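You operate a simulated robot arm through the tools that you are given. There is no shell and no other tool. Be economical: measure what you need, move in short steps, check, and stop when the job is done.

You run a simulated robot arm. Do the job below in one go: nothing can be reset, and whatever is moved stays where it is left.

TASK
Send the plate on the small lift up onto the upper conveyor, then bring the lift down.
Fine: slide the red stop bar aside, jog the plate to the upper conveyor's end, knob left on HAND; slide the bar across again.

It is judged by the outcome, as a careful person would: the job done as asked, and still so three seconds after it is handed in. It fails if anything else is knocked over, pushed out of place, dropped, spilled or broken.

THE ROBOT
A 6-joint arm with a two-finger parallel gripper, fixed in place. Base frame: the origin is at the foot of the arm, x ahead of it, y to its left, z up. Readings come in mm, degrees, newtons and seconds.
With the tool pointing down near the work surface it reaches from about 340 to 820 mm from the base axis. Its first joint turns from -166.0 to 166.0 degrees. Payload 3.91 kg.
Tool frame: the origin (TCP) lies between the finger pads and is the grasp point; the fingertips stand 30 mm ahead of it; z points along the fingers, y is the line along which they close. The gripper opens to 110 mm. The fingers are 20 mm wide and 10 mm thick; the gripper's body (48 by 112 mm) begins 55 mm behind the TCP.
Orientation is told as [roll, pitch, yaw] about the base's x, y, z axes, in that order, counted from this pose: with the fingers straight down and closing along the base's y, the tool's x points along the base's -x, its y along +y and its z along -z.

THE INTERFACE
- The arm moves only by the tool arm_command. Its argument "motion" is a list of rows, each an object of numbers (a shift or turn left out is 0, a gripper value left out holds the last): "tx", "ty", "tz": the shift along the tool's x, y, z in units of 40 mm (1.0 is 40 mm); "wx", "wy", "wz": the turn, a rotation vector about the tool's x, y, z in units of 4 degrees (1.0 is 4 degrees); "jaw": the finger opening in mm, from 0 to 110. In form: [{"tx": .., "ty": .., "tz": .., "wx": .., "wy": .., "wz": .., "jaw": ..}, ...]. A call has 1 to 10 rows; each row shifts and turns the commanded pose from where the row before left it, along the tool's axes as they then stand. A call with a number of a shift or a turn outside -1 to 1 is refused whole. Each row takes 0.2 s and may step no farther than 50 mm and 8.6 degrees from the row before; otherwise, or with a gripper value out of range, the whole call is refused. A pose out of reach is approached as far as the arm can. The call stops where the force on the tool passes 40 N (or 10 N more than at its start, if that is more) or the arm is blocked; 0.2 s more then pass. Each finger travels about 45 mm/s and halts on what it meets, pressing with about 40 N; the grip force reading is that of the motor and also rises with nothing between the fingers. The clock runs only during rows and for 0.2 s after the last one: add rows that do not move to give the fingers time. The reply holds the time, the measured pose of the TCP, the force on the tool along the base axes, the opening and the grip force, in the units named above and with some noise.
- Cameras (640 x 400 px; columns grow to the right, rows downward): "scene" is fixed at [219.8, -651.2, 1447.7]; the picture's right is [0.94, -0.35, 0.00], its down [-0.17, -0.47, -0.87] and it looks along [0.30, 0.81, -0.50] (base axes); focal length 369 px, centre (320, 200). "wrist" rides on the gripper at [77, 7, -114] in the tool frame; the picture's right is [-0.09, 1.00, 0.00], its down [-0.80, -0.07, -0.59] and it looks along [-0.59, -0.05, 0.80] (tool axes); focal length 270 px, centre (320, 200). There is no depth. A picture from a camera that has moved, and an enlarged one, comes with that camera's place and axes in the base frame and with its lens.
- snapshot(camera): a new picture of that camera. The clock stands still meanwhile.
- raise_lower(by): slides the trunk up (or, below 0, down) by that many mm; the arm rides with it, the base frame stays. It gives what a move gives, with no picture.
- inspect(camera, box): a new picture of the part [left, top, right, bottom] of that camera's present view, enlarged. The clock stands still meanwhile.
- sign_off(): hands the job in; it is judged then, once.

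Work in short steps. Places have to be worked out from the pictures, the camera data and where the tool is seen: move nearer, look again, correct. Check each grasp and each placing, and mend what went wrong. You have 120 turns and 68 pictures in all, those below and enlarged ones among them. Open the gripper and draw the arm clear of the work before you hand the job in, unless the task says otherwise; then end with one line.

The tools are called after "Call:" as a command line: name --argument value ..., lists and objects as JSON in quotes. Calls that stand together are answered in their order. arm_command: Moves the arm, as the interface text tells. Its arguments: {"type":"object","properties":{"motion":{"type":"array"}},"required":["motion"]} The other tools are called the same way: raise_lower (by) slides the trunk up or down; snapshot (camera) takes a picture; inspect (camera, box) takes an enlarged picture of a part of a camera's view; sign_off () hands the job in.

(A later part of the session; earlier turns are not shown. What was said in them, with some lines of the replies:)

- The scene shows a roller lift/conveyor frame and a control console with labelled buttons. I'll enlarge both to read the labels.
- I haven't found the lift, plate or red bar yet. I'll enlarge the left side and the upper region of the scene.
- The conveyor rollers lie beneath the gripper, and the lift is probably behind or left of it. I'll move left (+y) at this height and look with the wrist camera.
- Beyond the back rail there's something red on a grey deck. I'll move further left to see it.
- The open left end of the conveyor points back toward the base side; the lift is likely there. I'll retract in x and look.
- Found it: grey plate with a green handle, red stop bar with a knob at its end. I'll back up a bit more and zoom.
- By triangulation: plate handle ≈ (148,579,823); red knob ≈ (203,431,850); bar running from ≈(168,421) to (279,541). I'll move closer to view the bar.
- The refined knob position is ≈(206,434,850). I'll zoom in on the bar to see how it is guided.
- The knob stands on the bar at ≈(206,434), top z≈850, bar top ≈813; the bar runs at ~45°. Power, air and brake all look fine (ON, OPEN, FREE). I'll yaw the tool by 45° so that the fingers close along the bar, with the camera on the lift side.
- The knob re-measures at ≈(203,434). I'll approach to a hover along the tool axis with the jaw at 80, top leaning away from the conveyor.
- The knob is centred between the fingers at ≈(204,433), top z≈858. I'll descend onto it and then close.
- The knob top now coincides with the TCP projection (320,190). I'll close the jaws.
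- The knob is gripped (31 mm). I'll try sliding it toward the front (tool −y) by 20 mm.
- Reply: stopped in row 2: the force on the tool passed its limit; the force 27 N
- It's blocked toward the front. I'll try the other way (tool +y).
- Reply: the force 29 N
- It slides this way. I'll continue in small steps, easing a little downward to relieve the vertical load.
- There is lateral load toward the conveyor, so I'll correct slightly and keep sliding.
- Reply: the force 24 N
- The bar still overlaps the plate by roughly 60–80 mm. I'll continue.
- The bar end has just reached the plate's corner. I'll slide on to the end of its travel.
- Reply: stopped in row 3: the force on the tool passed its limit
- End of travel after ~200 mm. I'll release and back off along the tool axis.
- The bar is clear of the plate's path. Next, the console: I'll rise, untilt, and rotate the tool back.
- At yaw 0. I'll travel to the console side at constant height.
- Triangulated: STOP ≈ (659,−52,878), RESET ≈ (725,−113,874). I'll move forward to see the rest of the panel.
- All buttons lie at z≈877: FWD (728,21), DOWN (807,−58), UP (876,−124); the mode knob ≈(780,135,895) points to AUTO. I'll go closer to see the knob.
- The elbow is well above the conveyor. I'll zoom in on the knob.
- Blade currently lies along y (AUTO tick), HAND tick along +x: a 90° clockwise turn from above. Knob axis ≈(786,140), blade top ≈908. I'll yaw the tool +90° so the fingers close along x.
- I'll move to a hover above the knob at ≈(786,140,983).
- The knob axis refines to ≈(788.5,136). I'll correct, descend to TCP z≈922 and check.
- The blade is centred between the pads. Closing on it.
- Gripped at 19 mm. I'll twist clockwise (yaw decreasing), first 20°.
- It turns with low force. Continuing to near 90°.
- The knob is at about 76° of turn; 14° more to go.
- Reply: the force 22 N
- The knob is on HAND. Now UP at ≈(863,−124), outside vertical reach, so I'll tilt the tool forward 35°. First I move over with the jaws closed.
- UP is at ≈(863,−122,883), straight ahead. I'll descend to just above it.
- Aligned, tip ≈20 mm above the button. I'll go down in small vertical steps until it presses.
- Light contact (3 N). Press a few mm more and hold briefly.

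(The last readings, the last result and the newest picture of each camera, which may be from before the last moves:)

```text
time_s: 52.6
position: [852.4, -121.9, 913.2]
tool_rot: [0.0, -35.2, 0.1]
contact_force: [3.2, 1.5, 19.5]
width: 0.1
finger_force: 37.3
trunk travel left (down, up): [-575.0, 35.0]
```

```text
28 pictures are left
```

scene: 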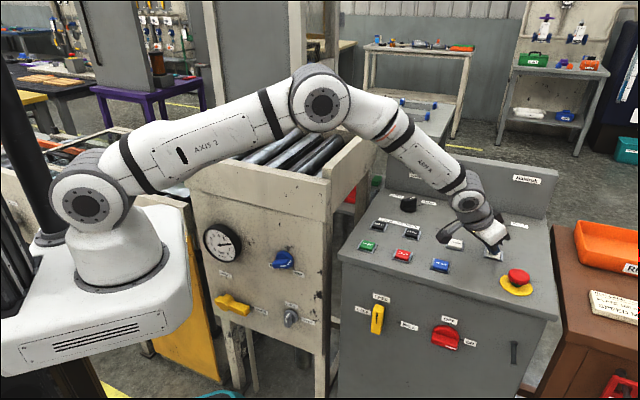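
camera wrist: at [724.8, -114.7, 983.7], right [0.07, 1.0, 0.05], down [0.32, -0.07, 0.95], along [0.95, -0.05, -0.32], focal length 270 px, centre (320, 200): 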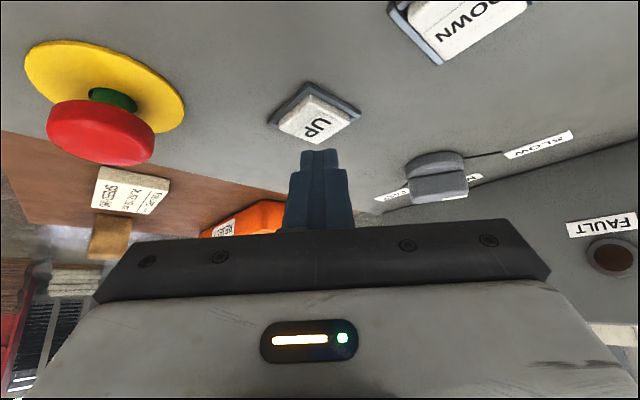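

It's pressed with 19.5 N. I'll hold it for 2 s with a touch more pressure, then look at the lift.

Call:
arm_command --motion '[{"tx": 0.02, "tz": 0.03}, {}, {}, {}, {}, {}, {}, {}, {}, {}]'

Call:
inspect --camera "scene" --box '[80, 80, 400, 280]'

```text
time_s: 54.8
position: [852.7, -122.1, 911.3]
tool_rot: [-0.1, -35.2, 0.2]
contact_force: [8.0, 2.4, 26.0]
width: 0.0
finger_force: 38.4
trunk travel left (down, up): [-575.0, 35.0]
```

```text
2.00 times, centred on (240, 180) of scene
camera zoom: at [219.8, -651.2, 1447.7], right [0.94, -0.35, 0.0], down [-0.17, -0.47, -0.87], along [0.3, 0.81, -0.5], focal length 739 px, centre (480, 240)
```

zoom: 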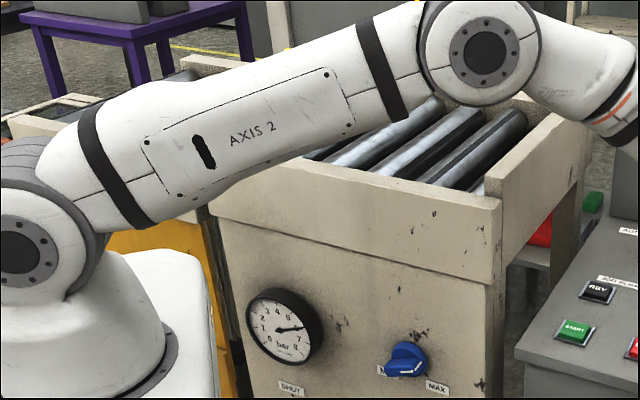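

The yellow lift skirt is now visible higher up, so the lift has risen. I'll hold another 2 s and compare.

Call:
arm_command --motion '[{}, {}, {}, {}, {}, {}, {}, {}, {}, {}]'

Call:
inspect --camera "scene" --box '[80, 80, 400, 280]'

```text
time_s: 57.0
position: [852.1, -122.5, 910.5]
tool_rot: [-0.2, -35.1, 0.1]
contact_force: [6.7, 2.1, 26.7]
width: 0.0
finger_force: 37.8
trunk travel left (down, up): [-575.0, 35.0]
```

```text
2.00 times, centred on (240, 180) of scene
camera zoom: at [219.8, -651.2, 1447.7], right [0.94, -0.35, 0.0], down [-0.17, -0.47, -0.87], along [0.3, 0.81, -0.5], focal length 739 px, centre (480, 240)
```

zoom: 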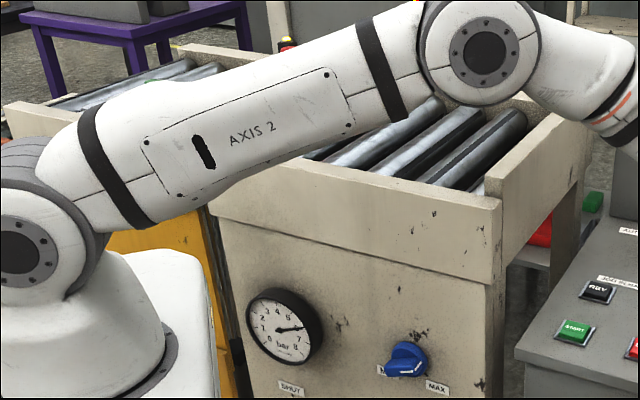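

Still rising, with the rollers and a bit of the green handle in view. I'll keep holding.

Call:
arm_command --motion '[{}, {}, {}, {}, {}, {}, {}, {}, {}, {}]'

Call:
inspect --camera "scene" --box '[80, 80, 400, 280]'

```text
time_s: 59.2
position: [851.7, -122.2, 912.0]
tool_rot: [-0.1, -35.1, 0.1]
contact_force: [4.7, 1.7, 25.0]
width: 0.0
finger_force: 37.3
trunk travel left (down, up): [-575.0, 35.0]
```

```text
2.00 times, centred on (240, 180) of scene
camera zoom: at [219.8, -651.2, 1447.7], right [0.94, -0.35, 0.0], down [-0.17, -0.47, -0.87], along [0.3, 0.81, -0.5], focal length 739 px, centre (480, 240)
```

zoom: 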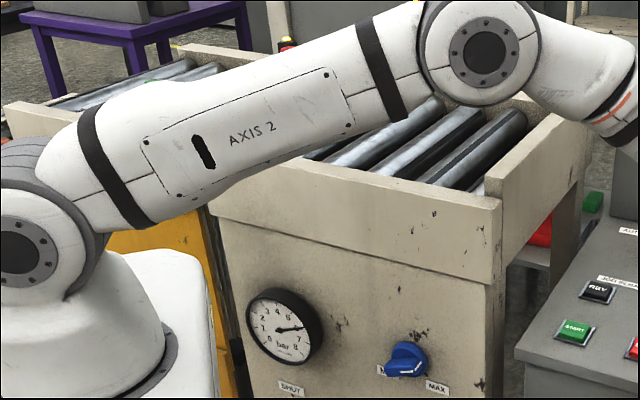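

Unchanged, so it's at its upper limit. I'll release and withdraw upward, then untilt.

Call:
arm_command --motion '[{"tx": -0.5, "tz": -0.72}, {"tx": -0.5, "tz": -0.72}, {"tx": -0.5, "tz": -0.72}, {"tx": 0.3, "tz": -0.5}]'

Call:
arm_command --motion '[{"wy": 1}, {"wy": 1}, {"wy": 1}, {"wy": 1}, {"wy": 1}, {"wy": 1}, {"wy": 1}, {"wy": 1}, {"wy": 0.75}]'

Call:
snapshot --camera "scene"

```text
time_s: 60.2
position: [829.5, -122.8, 1020.6]
tool_rot: [-0.1, -34.8, 0.1]
contact_force: [0.7, -0.2, -0.9]
width: 0.0
finger_force: 38.2
trunk travel left (down, up): [-575.0, 35.0]
```

```text
time_s: 62.2
position: [820.0, -119.8, 1021.2]
tool_rot: [-0.1, 0.4, 0.0]
contact_force: [0.4, 0.1, -0.2]
width: 0.2
finger_force: 37.5
out of reach, approached as far as the arm can: row 9
trunk travel left (down, up): [-575.0, 35.0]
```

```text
24 pictures are left
```

scene: 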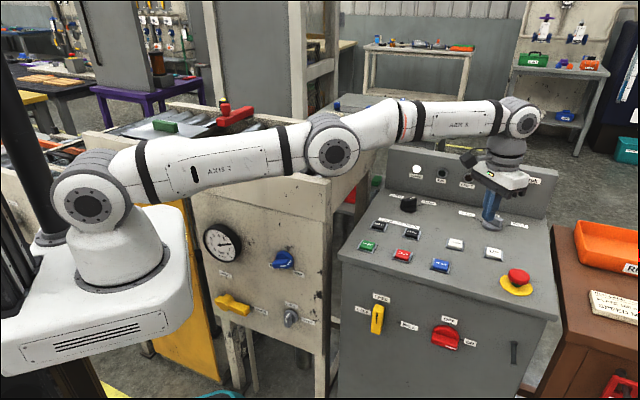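

The lift is up with the plate and bar on it. Now FWD at ≈(725,19): I'll move to a hover above it.

Call:
arm_command --motion '[{"tx": 0.9}, {"tx": 0.5, "ty": 0.7}, {"tx": 0.5, "ty": 0.7}, {"tx": 0.45, "ty": 0.7}, {"ty": 0.7}, {"ty": 0.7, "tz": 0.4}, {"tz": 0.7}]'

Call:
snapshot --camera "wrist"

```text
time_s: 63.8
position: [725.4, 20.8, 975.8]
tool_rot: [-0.1, 0.2, 0.1]
contact_force: [0.2, 0.6, -1.0]
width: 0.0
finger_force: 37.8
trunk travel left (down, up): [-575.0, 35.0]
```

```text
23 pictures are left
camera wrist: at [649.4, 26.7, 1090.5], right [0.09, 1.0, 0.0], down [0.8, -0.07, 0.59], along [0.59, -0.05, -0.81], focal length 270 px, centre (320, 200)
```

wrist: 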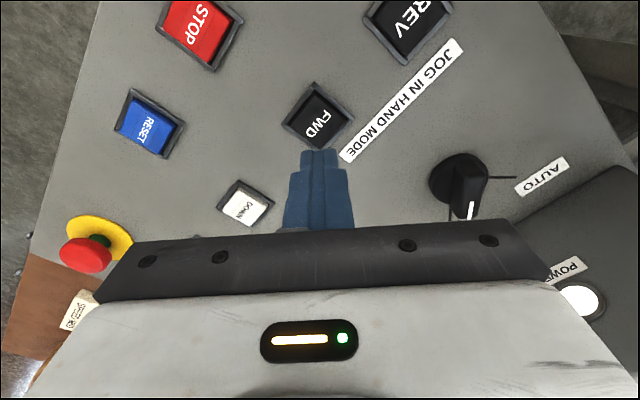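

FWD is at ≈(719,20,884). I'll fine-correct, descend, and feel for contact.

Call:
arm_command --motion '[{"tx": 0.13}, {"tz": 0.7}, {"tz": 0.65}, {"tz": 0.1}]'

```text
time_s: 64.8
position: [719.8, 19.1, 919.0]
tool_rot: [-0.1, 0.2, 0.1]
contact_force: [0.2, 0.1, -0.2]
width: 0.0
finger_force: 37.7
trunk travel left (down, up): [-575.0, 35.0]
```

I'll press: contact is expected at about TCP z 914. Step to ~911 and hold briefly.

Call:
arm_command --motion '[{"tz": 0.11}, {"tz": 0.08}, {"tz": 0.05}]'

Call:
snapshot --camera "scene"

```text
time_s: 65.6
position: [720.8, 19.2, 912.7]
tool_rot: [0.0, -0.2, 0.1]
contact_force: [-0.4, -0.8, 19.1]
width: 0.0
finger_force: 37.3
trunk travel left (down, up): [-575.0, 35.0]
```

```text
22 pictures are left
```

scene: 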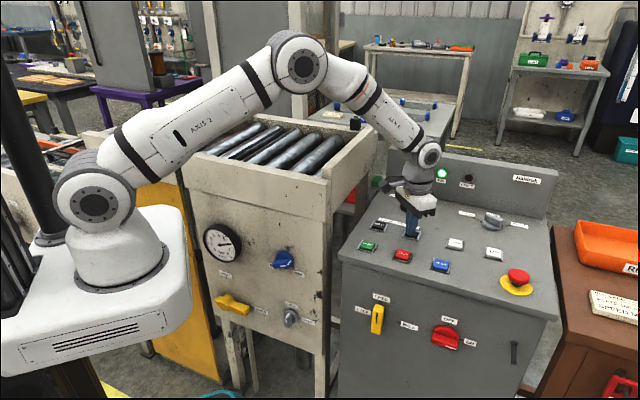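

The RUN lamp is green, so it's jogging. I'll hold on for ~1.6 s and look.

Call:
arm_command --motion '[{}, {}, {}, {}, {}, {}, {}]'

Call:
inspect --camera "scene" --box '[160, 80, 400, 230]'

```text
time_s: 67.2
position: [720.0, 19.9, 912.5]
tool_rot: [-0.1, 0.1, 0.1]
contact_force: [9.2, -0.3, 25.1]
width: 0.0
finger_force: 38.1
trunk travel left (down, up): [-575.0, 35.0]
```

```text
2.67 times, centred on (280, 155) of scene
camera zoom: at [219.8, -651.2, 1447.7], right [0.94, -0.35, 0.0], down [-0.17, -0.47, -0.87], along [0.3, 0.81, -0.5], focal length 985 px, centre (427, 320)
```

zoom: 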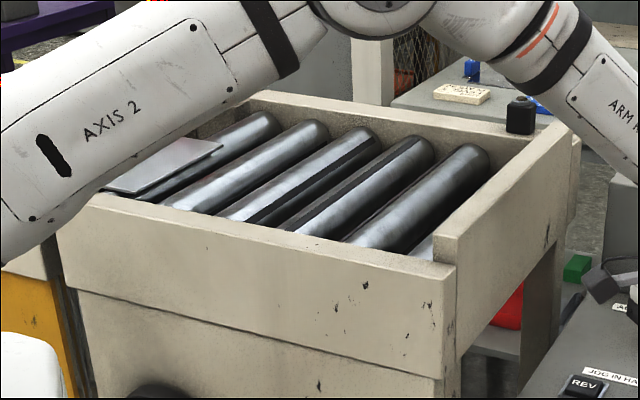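

The plate is entering the upper conveyor. Hold 1.4 s more.

Call:
arm_command --motion '[{}, {}, {}, {}, {}, {}]'

Call:
inspect --camera "scene" --box '[160, 80, 400, 230]'

```text
time_s: 68.6
position: [720.2, 19.4, 911.2]
tool_rot: [-0.1, 0.0, 0.1]
contact_force: [9.4, 0.8, 25.0]
width: 0.0
finger_force: 38.0
trunk travel left (down, up): [-575.0, 35.0]
```

```text
2.67 times, centred on (280, 155) of scene
camera zoom: at [219.8, -651.2, 1447.7], right [0.94, -0.35, 0.0], down [-0.17, -0.47, -0.87], along [0.3, 0.81, -0.5], focal length 985 px, centre (427, 320)
```

zoom: 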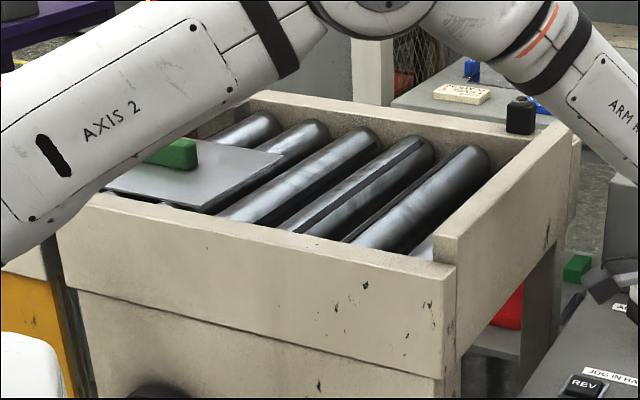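

Steady; it needs roughly 4–4.5 s more. Hold 2.2 s.

Call:
arm_command --motion '[{}, {}, {}, {}, {}, {}, {}, {}, {}, {}]'

Call:
inspect --camera "scene" --box '[160, 80, 400, 230]'

```text
time_s: 70.8
position: [719.1, 19.4, 911.2]
tool_rot: [-0.1, 0.2, 0.1]
contact_force: [6.8, 0.0, 24.6]
width: 0.0
finger_force: 37.8
trunk travel left (down, up): [-575.0, 35.0]
```

```text
2.67 times, centred on (280, 155) of scene
camera zoom: at [219.8, -651.2, 1447.7], right [0.94, -0.35, 0.0], down [-0.17, -0.47, -0.87], along [0.3, 0.81, -0.5], focal length 985 px, centre (427, 320)
```

zoom: 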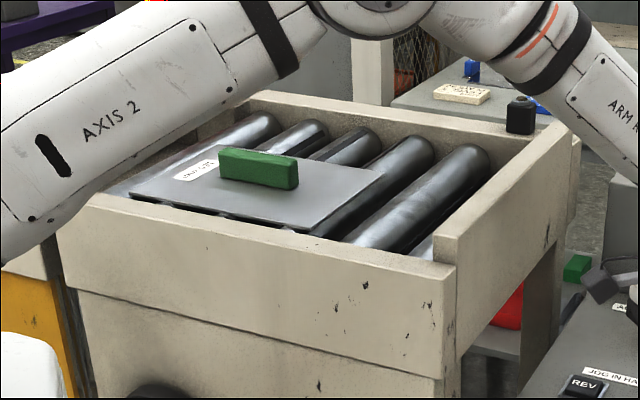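

The plate is fully aboard, with ≈115 px left at 45 px/s. Hold 1.8 s.

Call:
arm_command --motion '[{}, {}, {}, {}, {}, {}, {}, {}]'

Call:
inspect --camera "scene" --box '[160, 80, 400, 230]'

```text
time_s: 72.6
position: [719.0, 20.0, 911.8]
tool_rot: [-0.1, 0.1, 0.0]
contact_force: [4.4, -0.5, 24.8]
width: 0.0
finger_force: 37.8
trunk travel left (down, up): [-575.0, 35.0]
```

```text
2.67 times, centred on (280, 155) of scene
camera zoom: at [219.8, -651.2, 1447.7], right [0.94, -0.35, 0.0], down [-0.17, -0.47, -0.87], along [0.3, 0.81, -0.5], focal length 985 px, centre (427, 320)
```

zoom: 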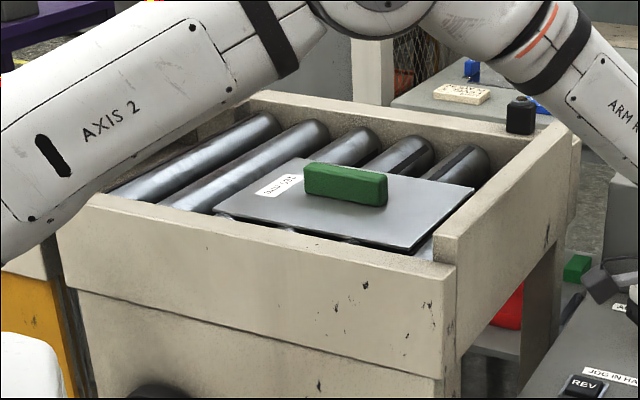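

Almost at the end. Hold 0.6 s more.

Call:
arm_command --motion '[{}, {}]'

Call:
inspect --camera "scene" --box '[230, 100, 390, 200]'

```text
time_s: 73.2
position: [720.0, 19.5, 911.1]
tool_rot: [-0.1, 0.0, 0.1]
contact_force: [4.2, 0.2, 24.4]
width: 0.0
finger_force: 37.2
trunk travel left (down, up): [-575.0, 35.0]
```

```text
4.00 times, centred on (310, 150) of scene
camera zoom: at [219.8, -651.2, 1447.7], right [0.94, -0.35, 0.0], down [-0.17, -0.47, -0.87], along [0.3, 0.81, -0.5], focal length 1477 px, centre (360, 400)
```

zoom: 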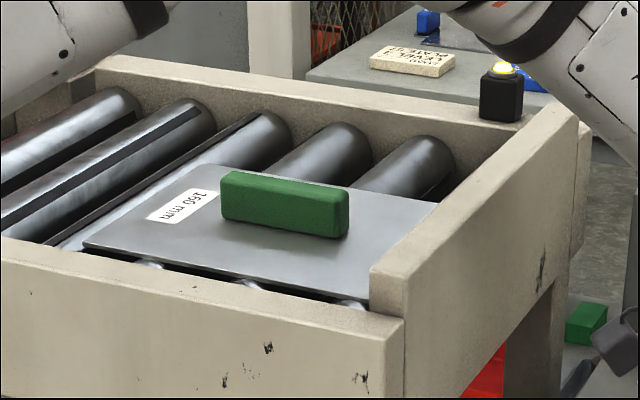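

The end sensor lamp has lit, so the plate is at the conveyor's end. I'll release FWD and lift off.

Call:
arm_command --motion '[{"tz": -0.5}, {"tz": -1}, {"tz": -1}, {"tz": -1}, {"tz": -1}, {"tz": -1}, {"tz": -1}]'

Call:
arm_command --motion '[{"tx": 1, "ty": 0.3}, {"tx": 1, "ty": 0.3}, {"tx": 1, "ty": 0.3}]'

Call:
snapshot --camera "wrist"

```text
time_s: 74.8
position: [720.1, 20.4, 1171.5]
tool_rot: [-0.1, 0.2, 0.1]
contact_force: [0.2, 0.7, -0.1]
width: 0.0
finger_force: 37.8
trunk travel left (down, up): [-575.0, 35.0]
```

```text
time_s: 75.6
position: [599.8, 56.7, 1171.0]
tool_rot: [0.0, 0.2, 0.1]
contact_force: [0.3, -0.2, -0.8]
width: 0.0
finger_force: 37.6
trunk travel left (down, up): [-575.0, 35.0]
```

```text
16 pictures are left
camera wrist: at [522.3, 63.1, 1285.2], right [0.09, 1.0, 0.0], down [0.8, -0.07, 0.59], along [0.59, -0.05, -0.8], focal length 270 px, centre (320, 200)
```

wrist: 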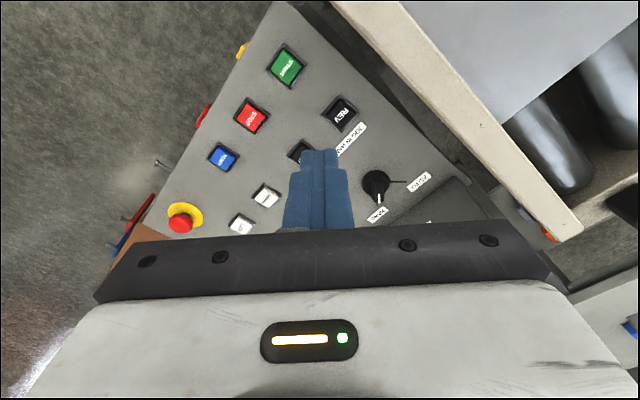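

The plate sits against the end rail. Next, DOWN at ≈(800,−59): move above it and descend close.

Call:
arm_command --motion '[{"tx": -1, "ty": -0.58}, {"tx": -1, "ty": -0.58}, {"tx": -1, "ty": -0.58}, {"tx": -1, "ty": -0.58}, {"tx": -1, "ty": -0.58}, {"tz": 1}, {"tz": 1}, {"tz": 1}, {"tz": 1}, {"tz": 1}]'

Call:
inspect --camera "wrist" --box '[200, 40, 440, 190]'

```text
time_s: 77.8
position: [797.9, -60.2, 968.8]
tool_rot: [-0.2, 0.1, 0.1]
contact_force: [0.6, -0.3, 0.1]
width: 0.0
finger_force: 37.8
out of reach, approached as far as the arm can: row 5
trunk travel left (down, up): [-575.0, 35.0]
```

```text
2.67 times, centred on (320, 115) of wrist
camera zoom: at [720.9, -53.6, 1081.7], right [0.09, 1.0, 0.0], down [0.8, -0.07, 0.59], along [0.59, -0.05, -0.81], focal length 721 px, centre (320, 427)
```

zoom: 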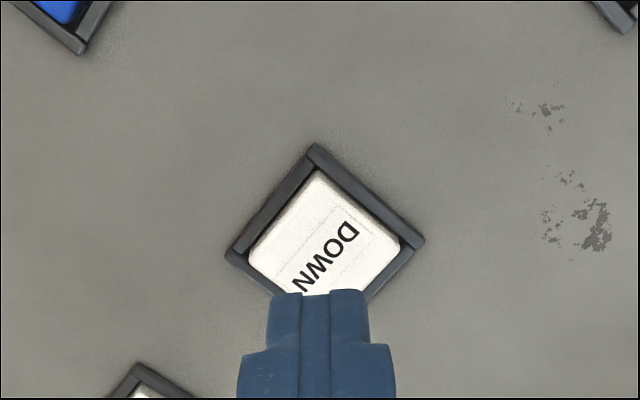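

Aligned on DOWN (801,−59). I'll descend and press.

Call:
arm_command --motion '[{"tz": 0.6}, {"tz": 0.6}, {"tz": 0.14}, {"tz": 0.08}, {"tz": 0.05}]'

Call:
arm_command --motion '[{}, {}, {}, {}, {}, {}, {}, {}, {}, {}]'

Call:
inspect --camera "scene" --box '[80, 80, 400, 280]'

```text
time_s: 79.0
position: [796.5, -61.3, 912.3]
tool_rot: [0.0, -0.2, 0.1]
contact_force: [3.3, -3.3, 18.8]
width: 0.1
finger_force: 37.6
trunk travel left (down, up): [-575.0, 35.0]
```

```text
time_s: 81.2
position: [795.1, -59.7, 912.5]
tool_rot: [0.0, 0.0, 0.2]
contact_force: [8.5, -3.0, 24.0]
width: 0.0
finger_force: 37.3
trunk travel left (down, up): [-575.0, 35.0]
```

```text
2.00 times, centred on (240, 180) of scene
camera zoom: at [219.8, -651.2, 1447.7], right [0.94, -0.35, 0.0], down [-0.17, -0.47, -0.87], along [0.3, 0.81, -0.5], focal length 739 px, centre (480, 240)
```

zoom: 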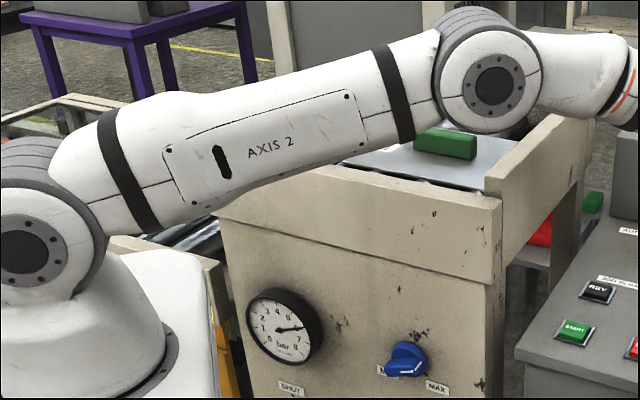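

The lift is descending. Hold another 4.4 s to reach the bottom.

Call:
arm_command --motion '[{}, {}, {}, {}, {}, {}, {}, {}, {}, {}]'

Call:
arm_command --motion '[{}, {}, {}, {}, {}, {}, {}, {}, {}, {}]'

Call:
arm_command --motion '[{"tz": -0.5}, {"tz": -1}, {"tz": -1}, {"tz": -1}, {"tz": -1}, {"tz": -1}, {"tz": -1}, {"tx": 1}, {"tx": 1}]'

Call:
snapshot --camera "scene"

```text
time_s: 83.4
position: [794.1, -60.5, 911.9]
tool_rot: [-0.1, 0.0, 0.1]
contact_force: [6.2, -2.1, 24.0]
width: 0.0
finger_force: 37.7
trunk travel left (down, up): [-575.0, 35.0]
```

```text
time_s: 85.6
position: [794.2, -59.3, 910.6]
tool_rot: [-0.1, 0.1, 0.1]
contact_force: [4.4, -2.1, 25.3]
width: 0.0
finger_force: 38.0
trunk travel left (down, up): [-575.0, 35.0]
```

```text
time_s: 87.6
position: [715.7, -59.2, 1171.7]
tool_rot: [0.0, 0.1, 0.0]
contact_force: [0.2, -1.2, -0.4]
width: 0.0
finger_force: 37.8
trunk travel left (down, up): [-575.0, 35.0]
```

```text
13 pictures are left
```

scene: 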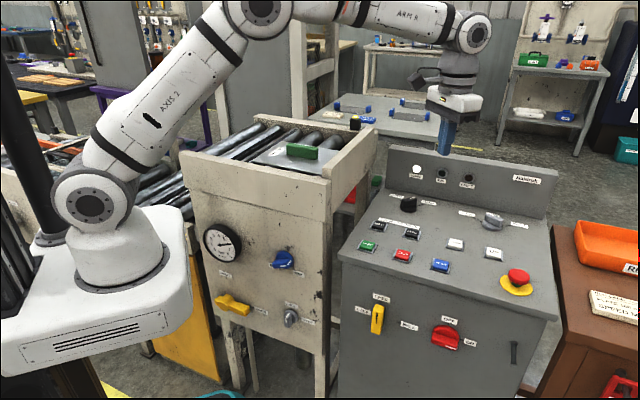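

The lift is down and the plate is on the upper conveyor. I'll travel back to the bar, reversing my earlier path.

Call:
arm_command --motion '[{"tx": 0.578, "ty": 0.957, "tz": -0.08, "jaw": 75}, {"tx": 0.578, "ty": 0.957, "tz": -0.08}, {"tx": 0.578, "ty": 0.957, "tz": -0.08}, {"tx": 0.578, "ty": 0.957, "tz": -0.08}, {"tx": 0.578, "ty": 0.957, "tz": -0.08}, {"tx": 0.578, "ty": 0.957, "tz": -0.08}, {"tx": 0.578, "ty": 0.957, "tz": -0.08}, {"tx": 0.578, "ty": 0.957, "tz": -0.08}, {"tx": 0.578, "ty": 0.957}]'

Call:
arm_command --motion '[{"tx": 0.578, "ty": 0.957}, {"tx": 0.578, "ty": 0.957}, {"tx": 0.578, "ty": 0.957}, {"tx": 0.578, "ty": 0.957}, {"tx": 0.578, "ty": 0.957}, {"tx": 0.578, "ty": 0.957}, {"tx": 0.578, "ty": 0.957}, {"tx": 0.578, "ty": 0.957}, {"tx": 0.578, "ty": 0.957}]'

Call:
arm_command --motion '[{"wz": 1}, {"wz": 1}, {"wz": 1}, {"wz": 1}, {"wz": 1}, {"wz": 1}, {"wz": 1}, {"wz": 1}, {"wz": 1}, {"wz": 1}]'

Call:
arm_command --motion '[{"wz": 1}, {"wz": 0.25, "wy": -1}, {"wy": -1}, {"wy": -1}, {"wy": -1}, {"wy": -1}]'

```text
time_s: 89.6
position: [508.3, 287.2, 1195.5]
tool_rot: [0.0, 0.1, 0.0]
contact_force: [-0.4, 0.6, -0.9]
width: 74.8
finger_force: 0.1
trunk travel left (down, up): [-575.0, 35.0]
```

```text
time_s: 91.6
position: [300.8, 629.8, 1194.3]
tool_rot: [-0.2, 0.3, 0.2]
contact_force: [-0.2, 0.3, -0.6]
width: 74.9
finger_force: 0.0
trunk travel left (down, up): [-575.0, 35.0]
```

```text
time_s: 93.8
position: [299.8, 628.2, 1195.6]
tool_rot: [-0.3, 0.1, -40.0]
contact_force: [-0.1, -0.5, 0.4]
width: 74.8
finger_force: 0.0
trunk travel left (down, up): [-575.0, 35.0]
```

```text
time_s: 95.2
position: [299.8, 629.8, 1195.3]
tool_rot: [-0.2, -20.0, -44.9]
contact_force: [1.5, 0.4, 0.1]
width: 74.9
finger_force: 0.0
trunk travel left (down, up): [-575.0, 35.0]
```

I'll approach the hover above the knob's last position.

Call:
arm_command --motion '[{"tx": 0.164, "tz": 0.851}, {"tx": 0.164, "tz": 0.851}, {"tx": 0.164, "tz": 0.851}, {"tx": 0.164, "tz": 0.851}, {"tx": 0.164, "tz": 0.851}, {"tx": 0.164, "tz": 0.851}, {"tx": 0.164, "tz": 0.851}, {"tx": 0.164, "tz": 0.851, "ty": -0.046}]'

Call:
snapshot --camera "wrist"

```text
time_s: 97.0
position: [328.3, 597.4, 921.5]
tool_rot: [-0.1, -19.9, -44.8]
contact_force: [-0.3, -0.2, -0.6]
width: 75.0
finger_force: 0.0
trunk travel left (down, up): [-575.0, 35.0]
```

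```text
12 pictures are left
camera wrist: at [255.2, 681.2, 1001.9], right [0.76, 0.65, 0.03], down [0.34, -0.44, 0.83], along [0.55, -0.62, -0.55], focal length 270 px, centre (320, 200)
```

wrist: 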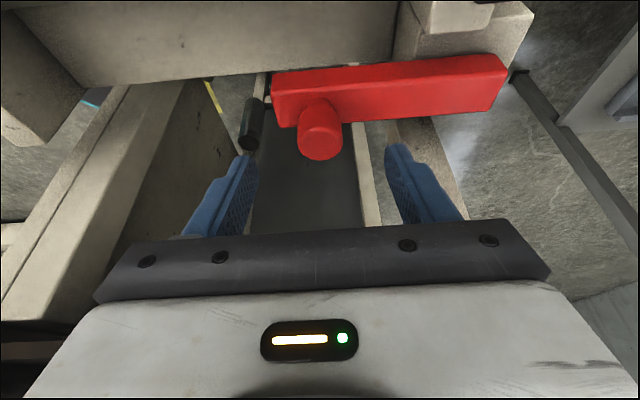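

The knob is as expected at ≈(348,578,860). Descend and grip.

Call:
arm_command --motion '[{"tz": 0.6}, {"tz": 0.6}, {"tz": 0.25}, {"jaw": 20}, {}, {}, {}, {}]'

```text
time_s: 98.8
position: [342.1, 583.0, 865.9]
tool_rot: [-0.2, -19.8, -44.9]
contact_force: [-0.8, 0.5, -1.9]
width: 31.2
finger_force: 45.3
trunk travel left (down, up): [-575.0, 35.0]
```

Gripped. Sliding it back toward the front.

Call:
arm_command --motion '[{"ty": -0.4}, {"ty": -0.4}, {"ty": -0.4}, {"ty": -0.4}]'

```text
time_s: 99.8
position: [296.2, 537.4, 867.7]
tool_rot: [-0.2, -20.0, -44.9]
contact_force: [-2.0, -0.9, -4.2]
width: 31.5
finger_force: 44.7
trunk travel left (down, up): [-575.0, 35.0]
```

Sliding freely with low force; continuing.

Call:
arm_command --motion '[{"ty": -0.4, "tx": -0.02}, {"ty": -0.4}, {"ty": -0.4}, {"ty": -0.4}, {"ty": -0.4}, {"ty": -0.4}]'

```text
time_s: 101.2
position: [228.2, 471.0, 867.3]
tool_rot: [-0.1, -20.0, -44.9]
contact_force: [-10.9, 8.5, -8.5]
width: 31.7
finger_force: 44.9
trunk travel left (down, up): [-575.0, 35.0]
```

About 44 mm remain to the closed stop. I'll relieve the side load and go on until it stops.

Call:
arm_command --motion '[{"ty": -0.4, "tx": 0.04, "tz": 0.04}, {"ty": -0.3}, {"ty": -0.3}, {"ty": -0.2}]'

Call:
snapshot --camera "wrist"

```text
time_s: 102.2
position: [198.4, 439.1, 867.5]
tool_rot: [0.1, -19.7, -44.9]
contact_force: [12.6, 16.9, 12.6]
width: 31.3
finger_force: 45.1
trunk travel left (down, up): [-575.0, 35.0]
```

```text
11 pictures are left
camera wrist: at [124.0, 521.8, 948.3], right [0.76, 0.65, 0.03], down [0.34, -0.44, 0.83], along [0.55, -0.62, -0.56], focal length 270 px, centre (320, 200)
```

wrist: 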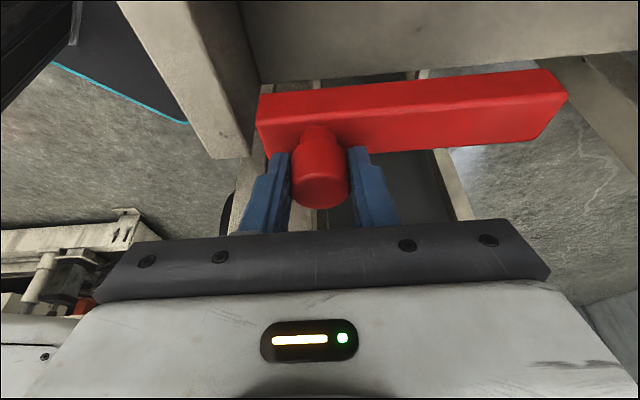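

The bar is back at its closed stop (same position as at the start). Release and withdraw clear.

Call:
arm_command --motion '[{"jaw": 75}, {}, {}, {"tz": -0.8}, {"tz": -1}, {"tz": -1}, {"tz": -1}, {"tz": -1}, {"tz": -1}]'

Call:
arm_command --motion '[{"wy": 1, "tz": -0.5}, {"wy": 1, "tz": -0.5}, {"wy": 1, "tz": -0.5}, {"wy": 1}, {"wy": 1}]'

Call:
snapshot --camera "wrist"

Call:
snapshot --camera "scene"

```text
time_s: 104.2
position: [139.0, 491.9, 1085.3]
tool_rot: [-0.2, -19.9, -44.9]
contact_force: [1.1, -0.2, 0.2]
width: 75.0
finger_force: 0.0
trunk travel left (down, up): [-575.0, 35.0]
```

```text
time_s: 105.4
position: [127.7, 505.4, 1142.7]
tool_rot: [-0.1, 0.1, -44.9]
contact_force: [0.6, 0.0, 0.0]
width: 75.0
finger_force: 0.0
trunk travel left (down, up): [-575.0, 35.0]
```

```text
10 pictures are left
camera wrist: at [79.4, 562.8, 1256.3], right [0.77, 0.64, 0.0], down [0.52, -0.62, 0.59], along [0.38, -0.46, -0.81], focal length 270 px, centre (320, 200)
```

wrist: 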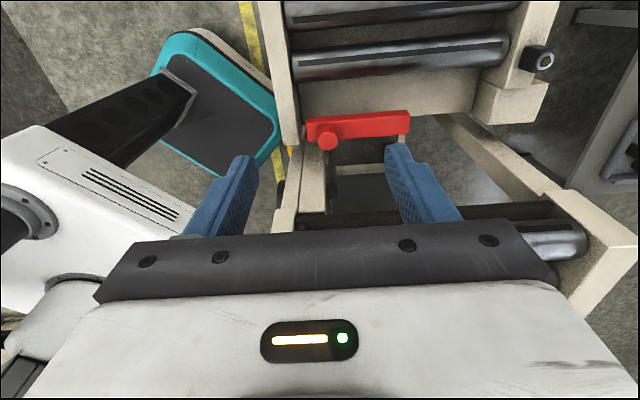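

```text
9 pictures are left
```

scene: 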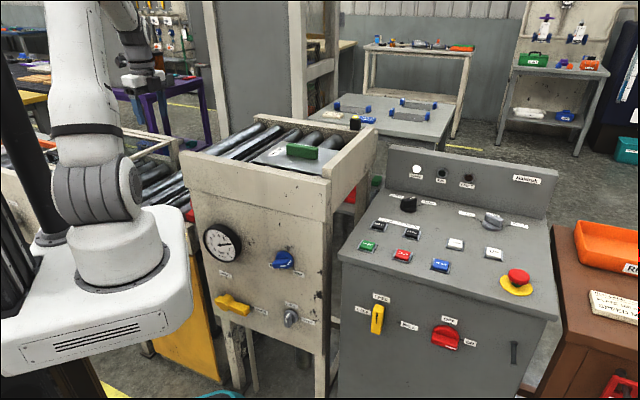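

The bar is across, the lift is down and the arm is clear. A last enlarged check of the plate, the lamp and the knob.

Call:
inspect --camera "scene" --box '[230, 100, 390, 200]'

Call:
inspect --camera "scene" --box '[350, 140, 550, 290]'

Call:
inspect --camera "scene" --box '[80, 120, 240, 240]'

```text
4.00 times, centred on (310, 150) of scene
camera zoom: at [219.8, -651.2, 1447.7], right [0.94, -0.35, 0.0], down [-0.17, -0.47, -0.87], along [0.3, 0.81, -0.5], focal length 1477 px, centre (360, 400)
```

zoom: 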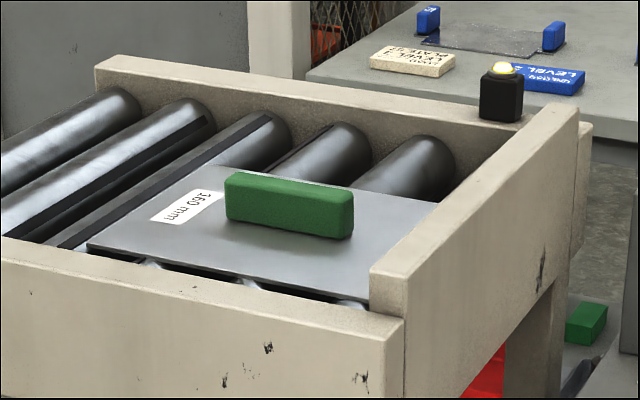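

```text
2.67 times, centred on (450, 215) of scene
camera zoom: at [219.8, -651.2, 1447.7], right [0.94, -0.35, 0.0], down [-0.17, -0.47, -0.87], along [0.3, 0.81, -0.5], focal length 985 px, centre (-27, 160)
```

zoom: 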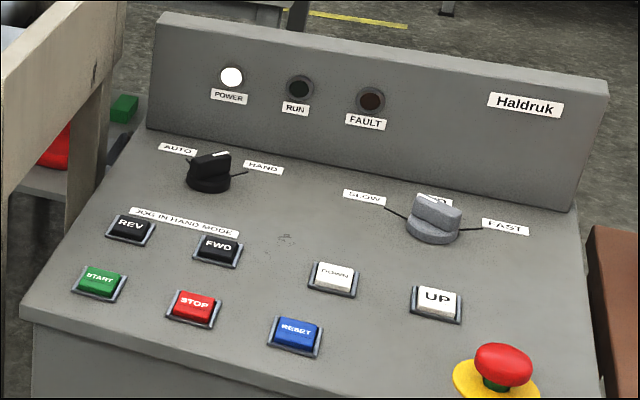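

```text
3.33 times, centred on (160, 180) of scene
camera zoom: at [219.8, -651.2, 1447.7], right [0.94, -0.35, 0.0], down [-0.17, -0.47, -0.87], along [0.3, 0.81, -0.5], focal length 1231 px, centre (853, 267)
```

zoom: 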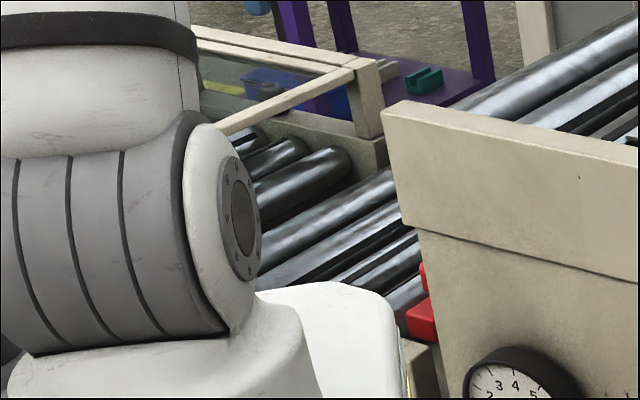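

The plate is at the upper conveyor's end with the sensor lamp lit. The knob is on HAND, the lift is down, the bar is across, and the gripper is open and clear. Handing in.

Call:
sign_off

```text
The job is handed in.
```

The plate is at the end of the upper conveyor, the lift is down, the knob is on HAND, and the red stop bar is back across.
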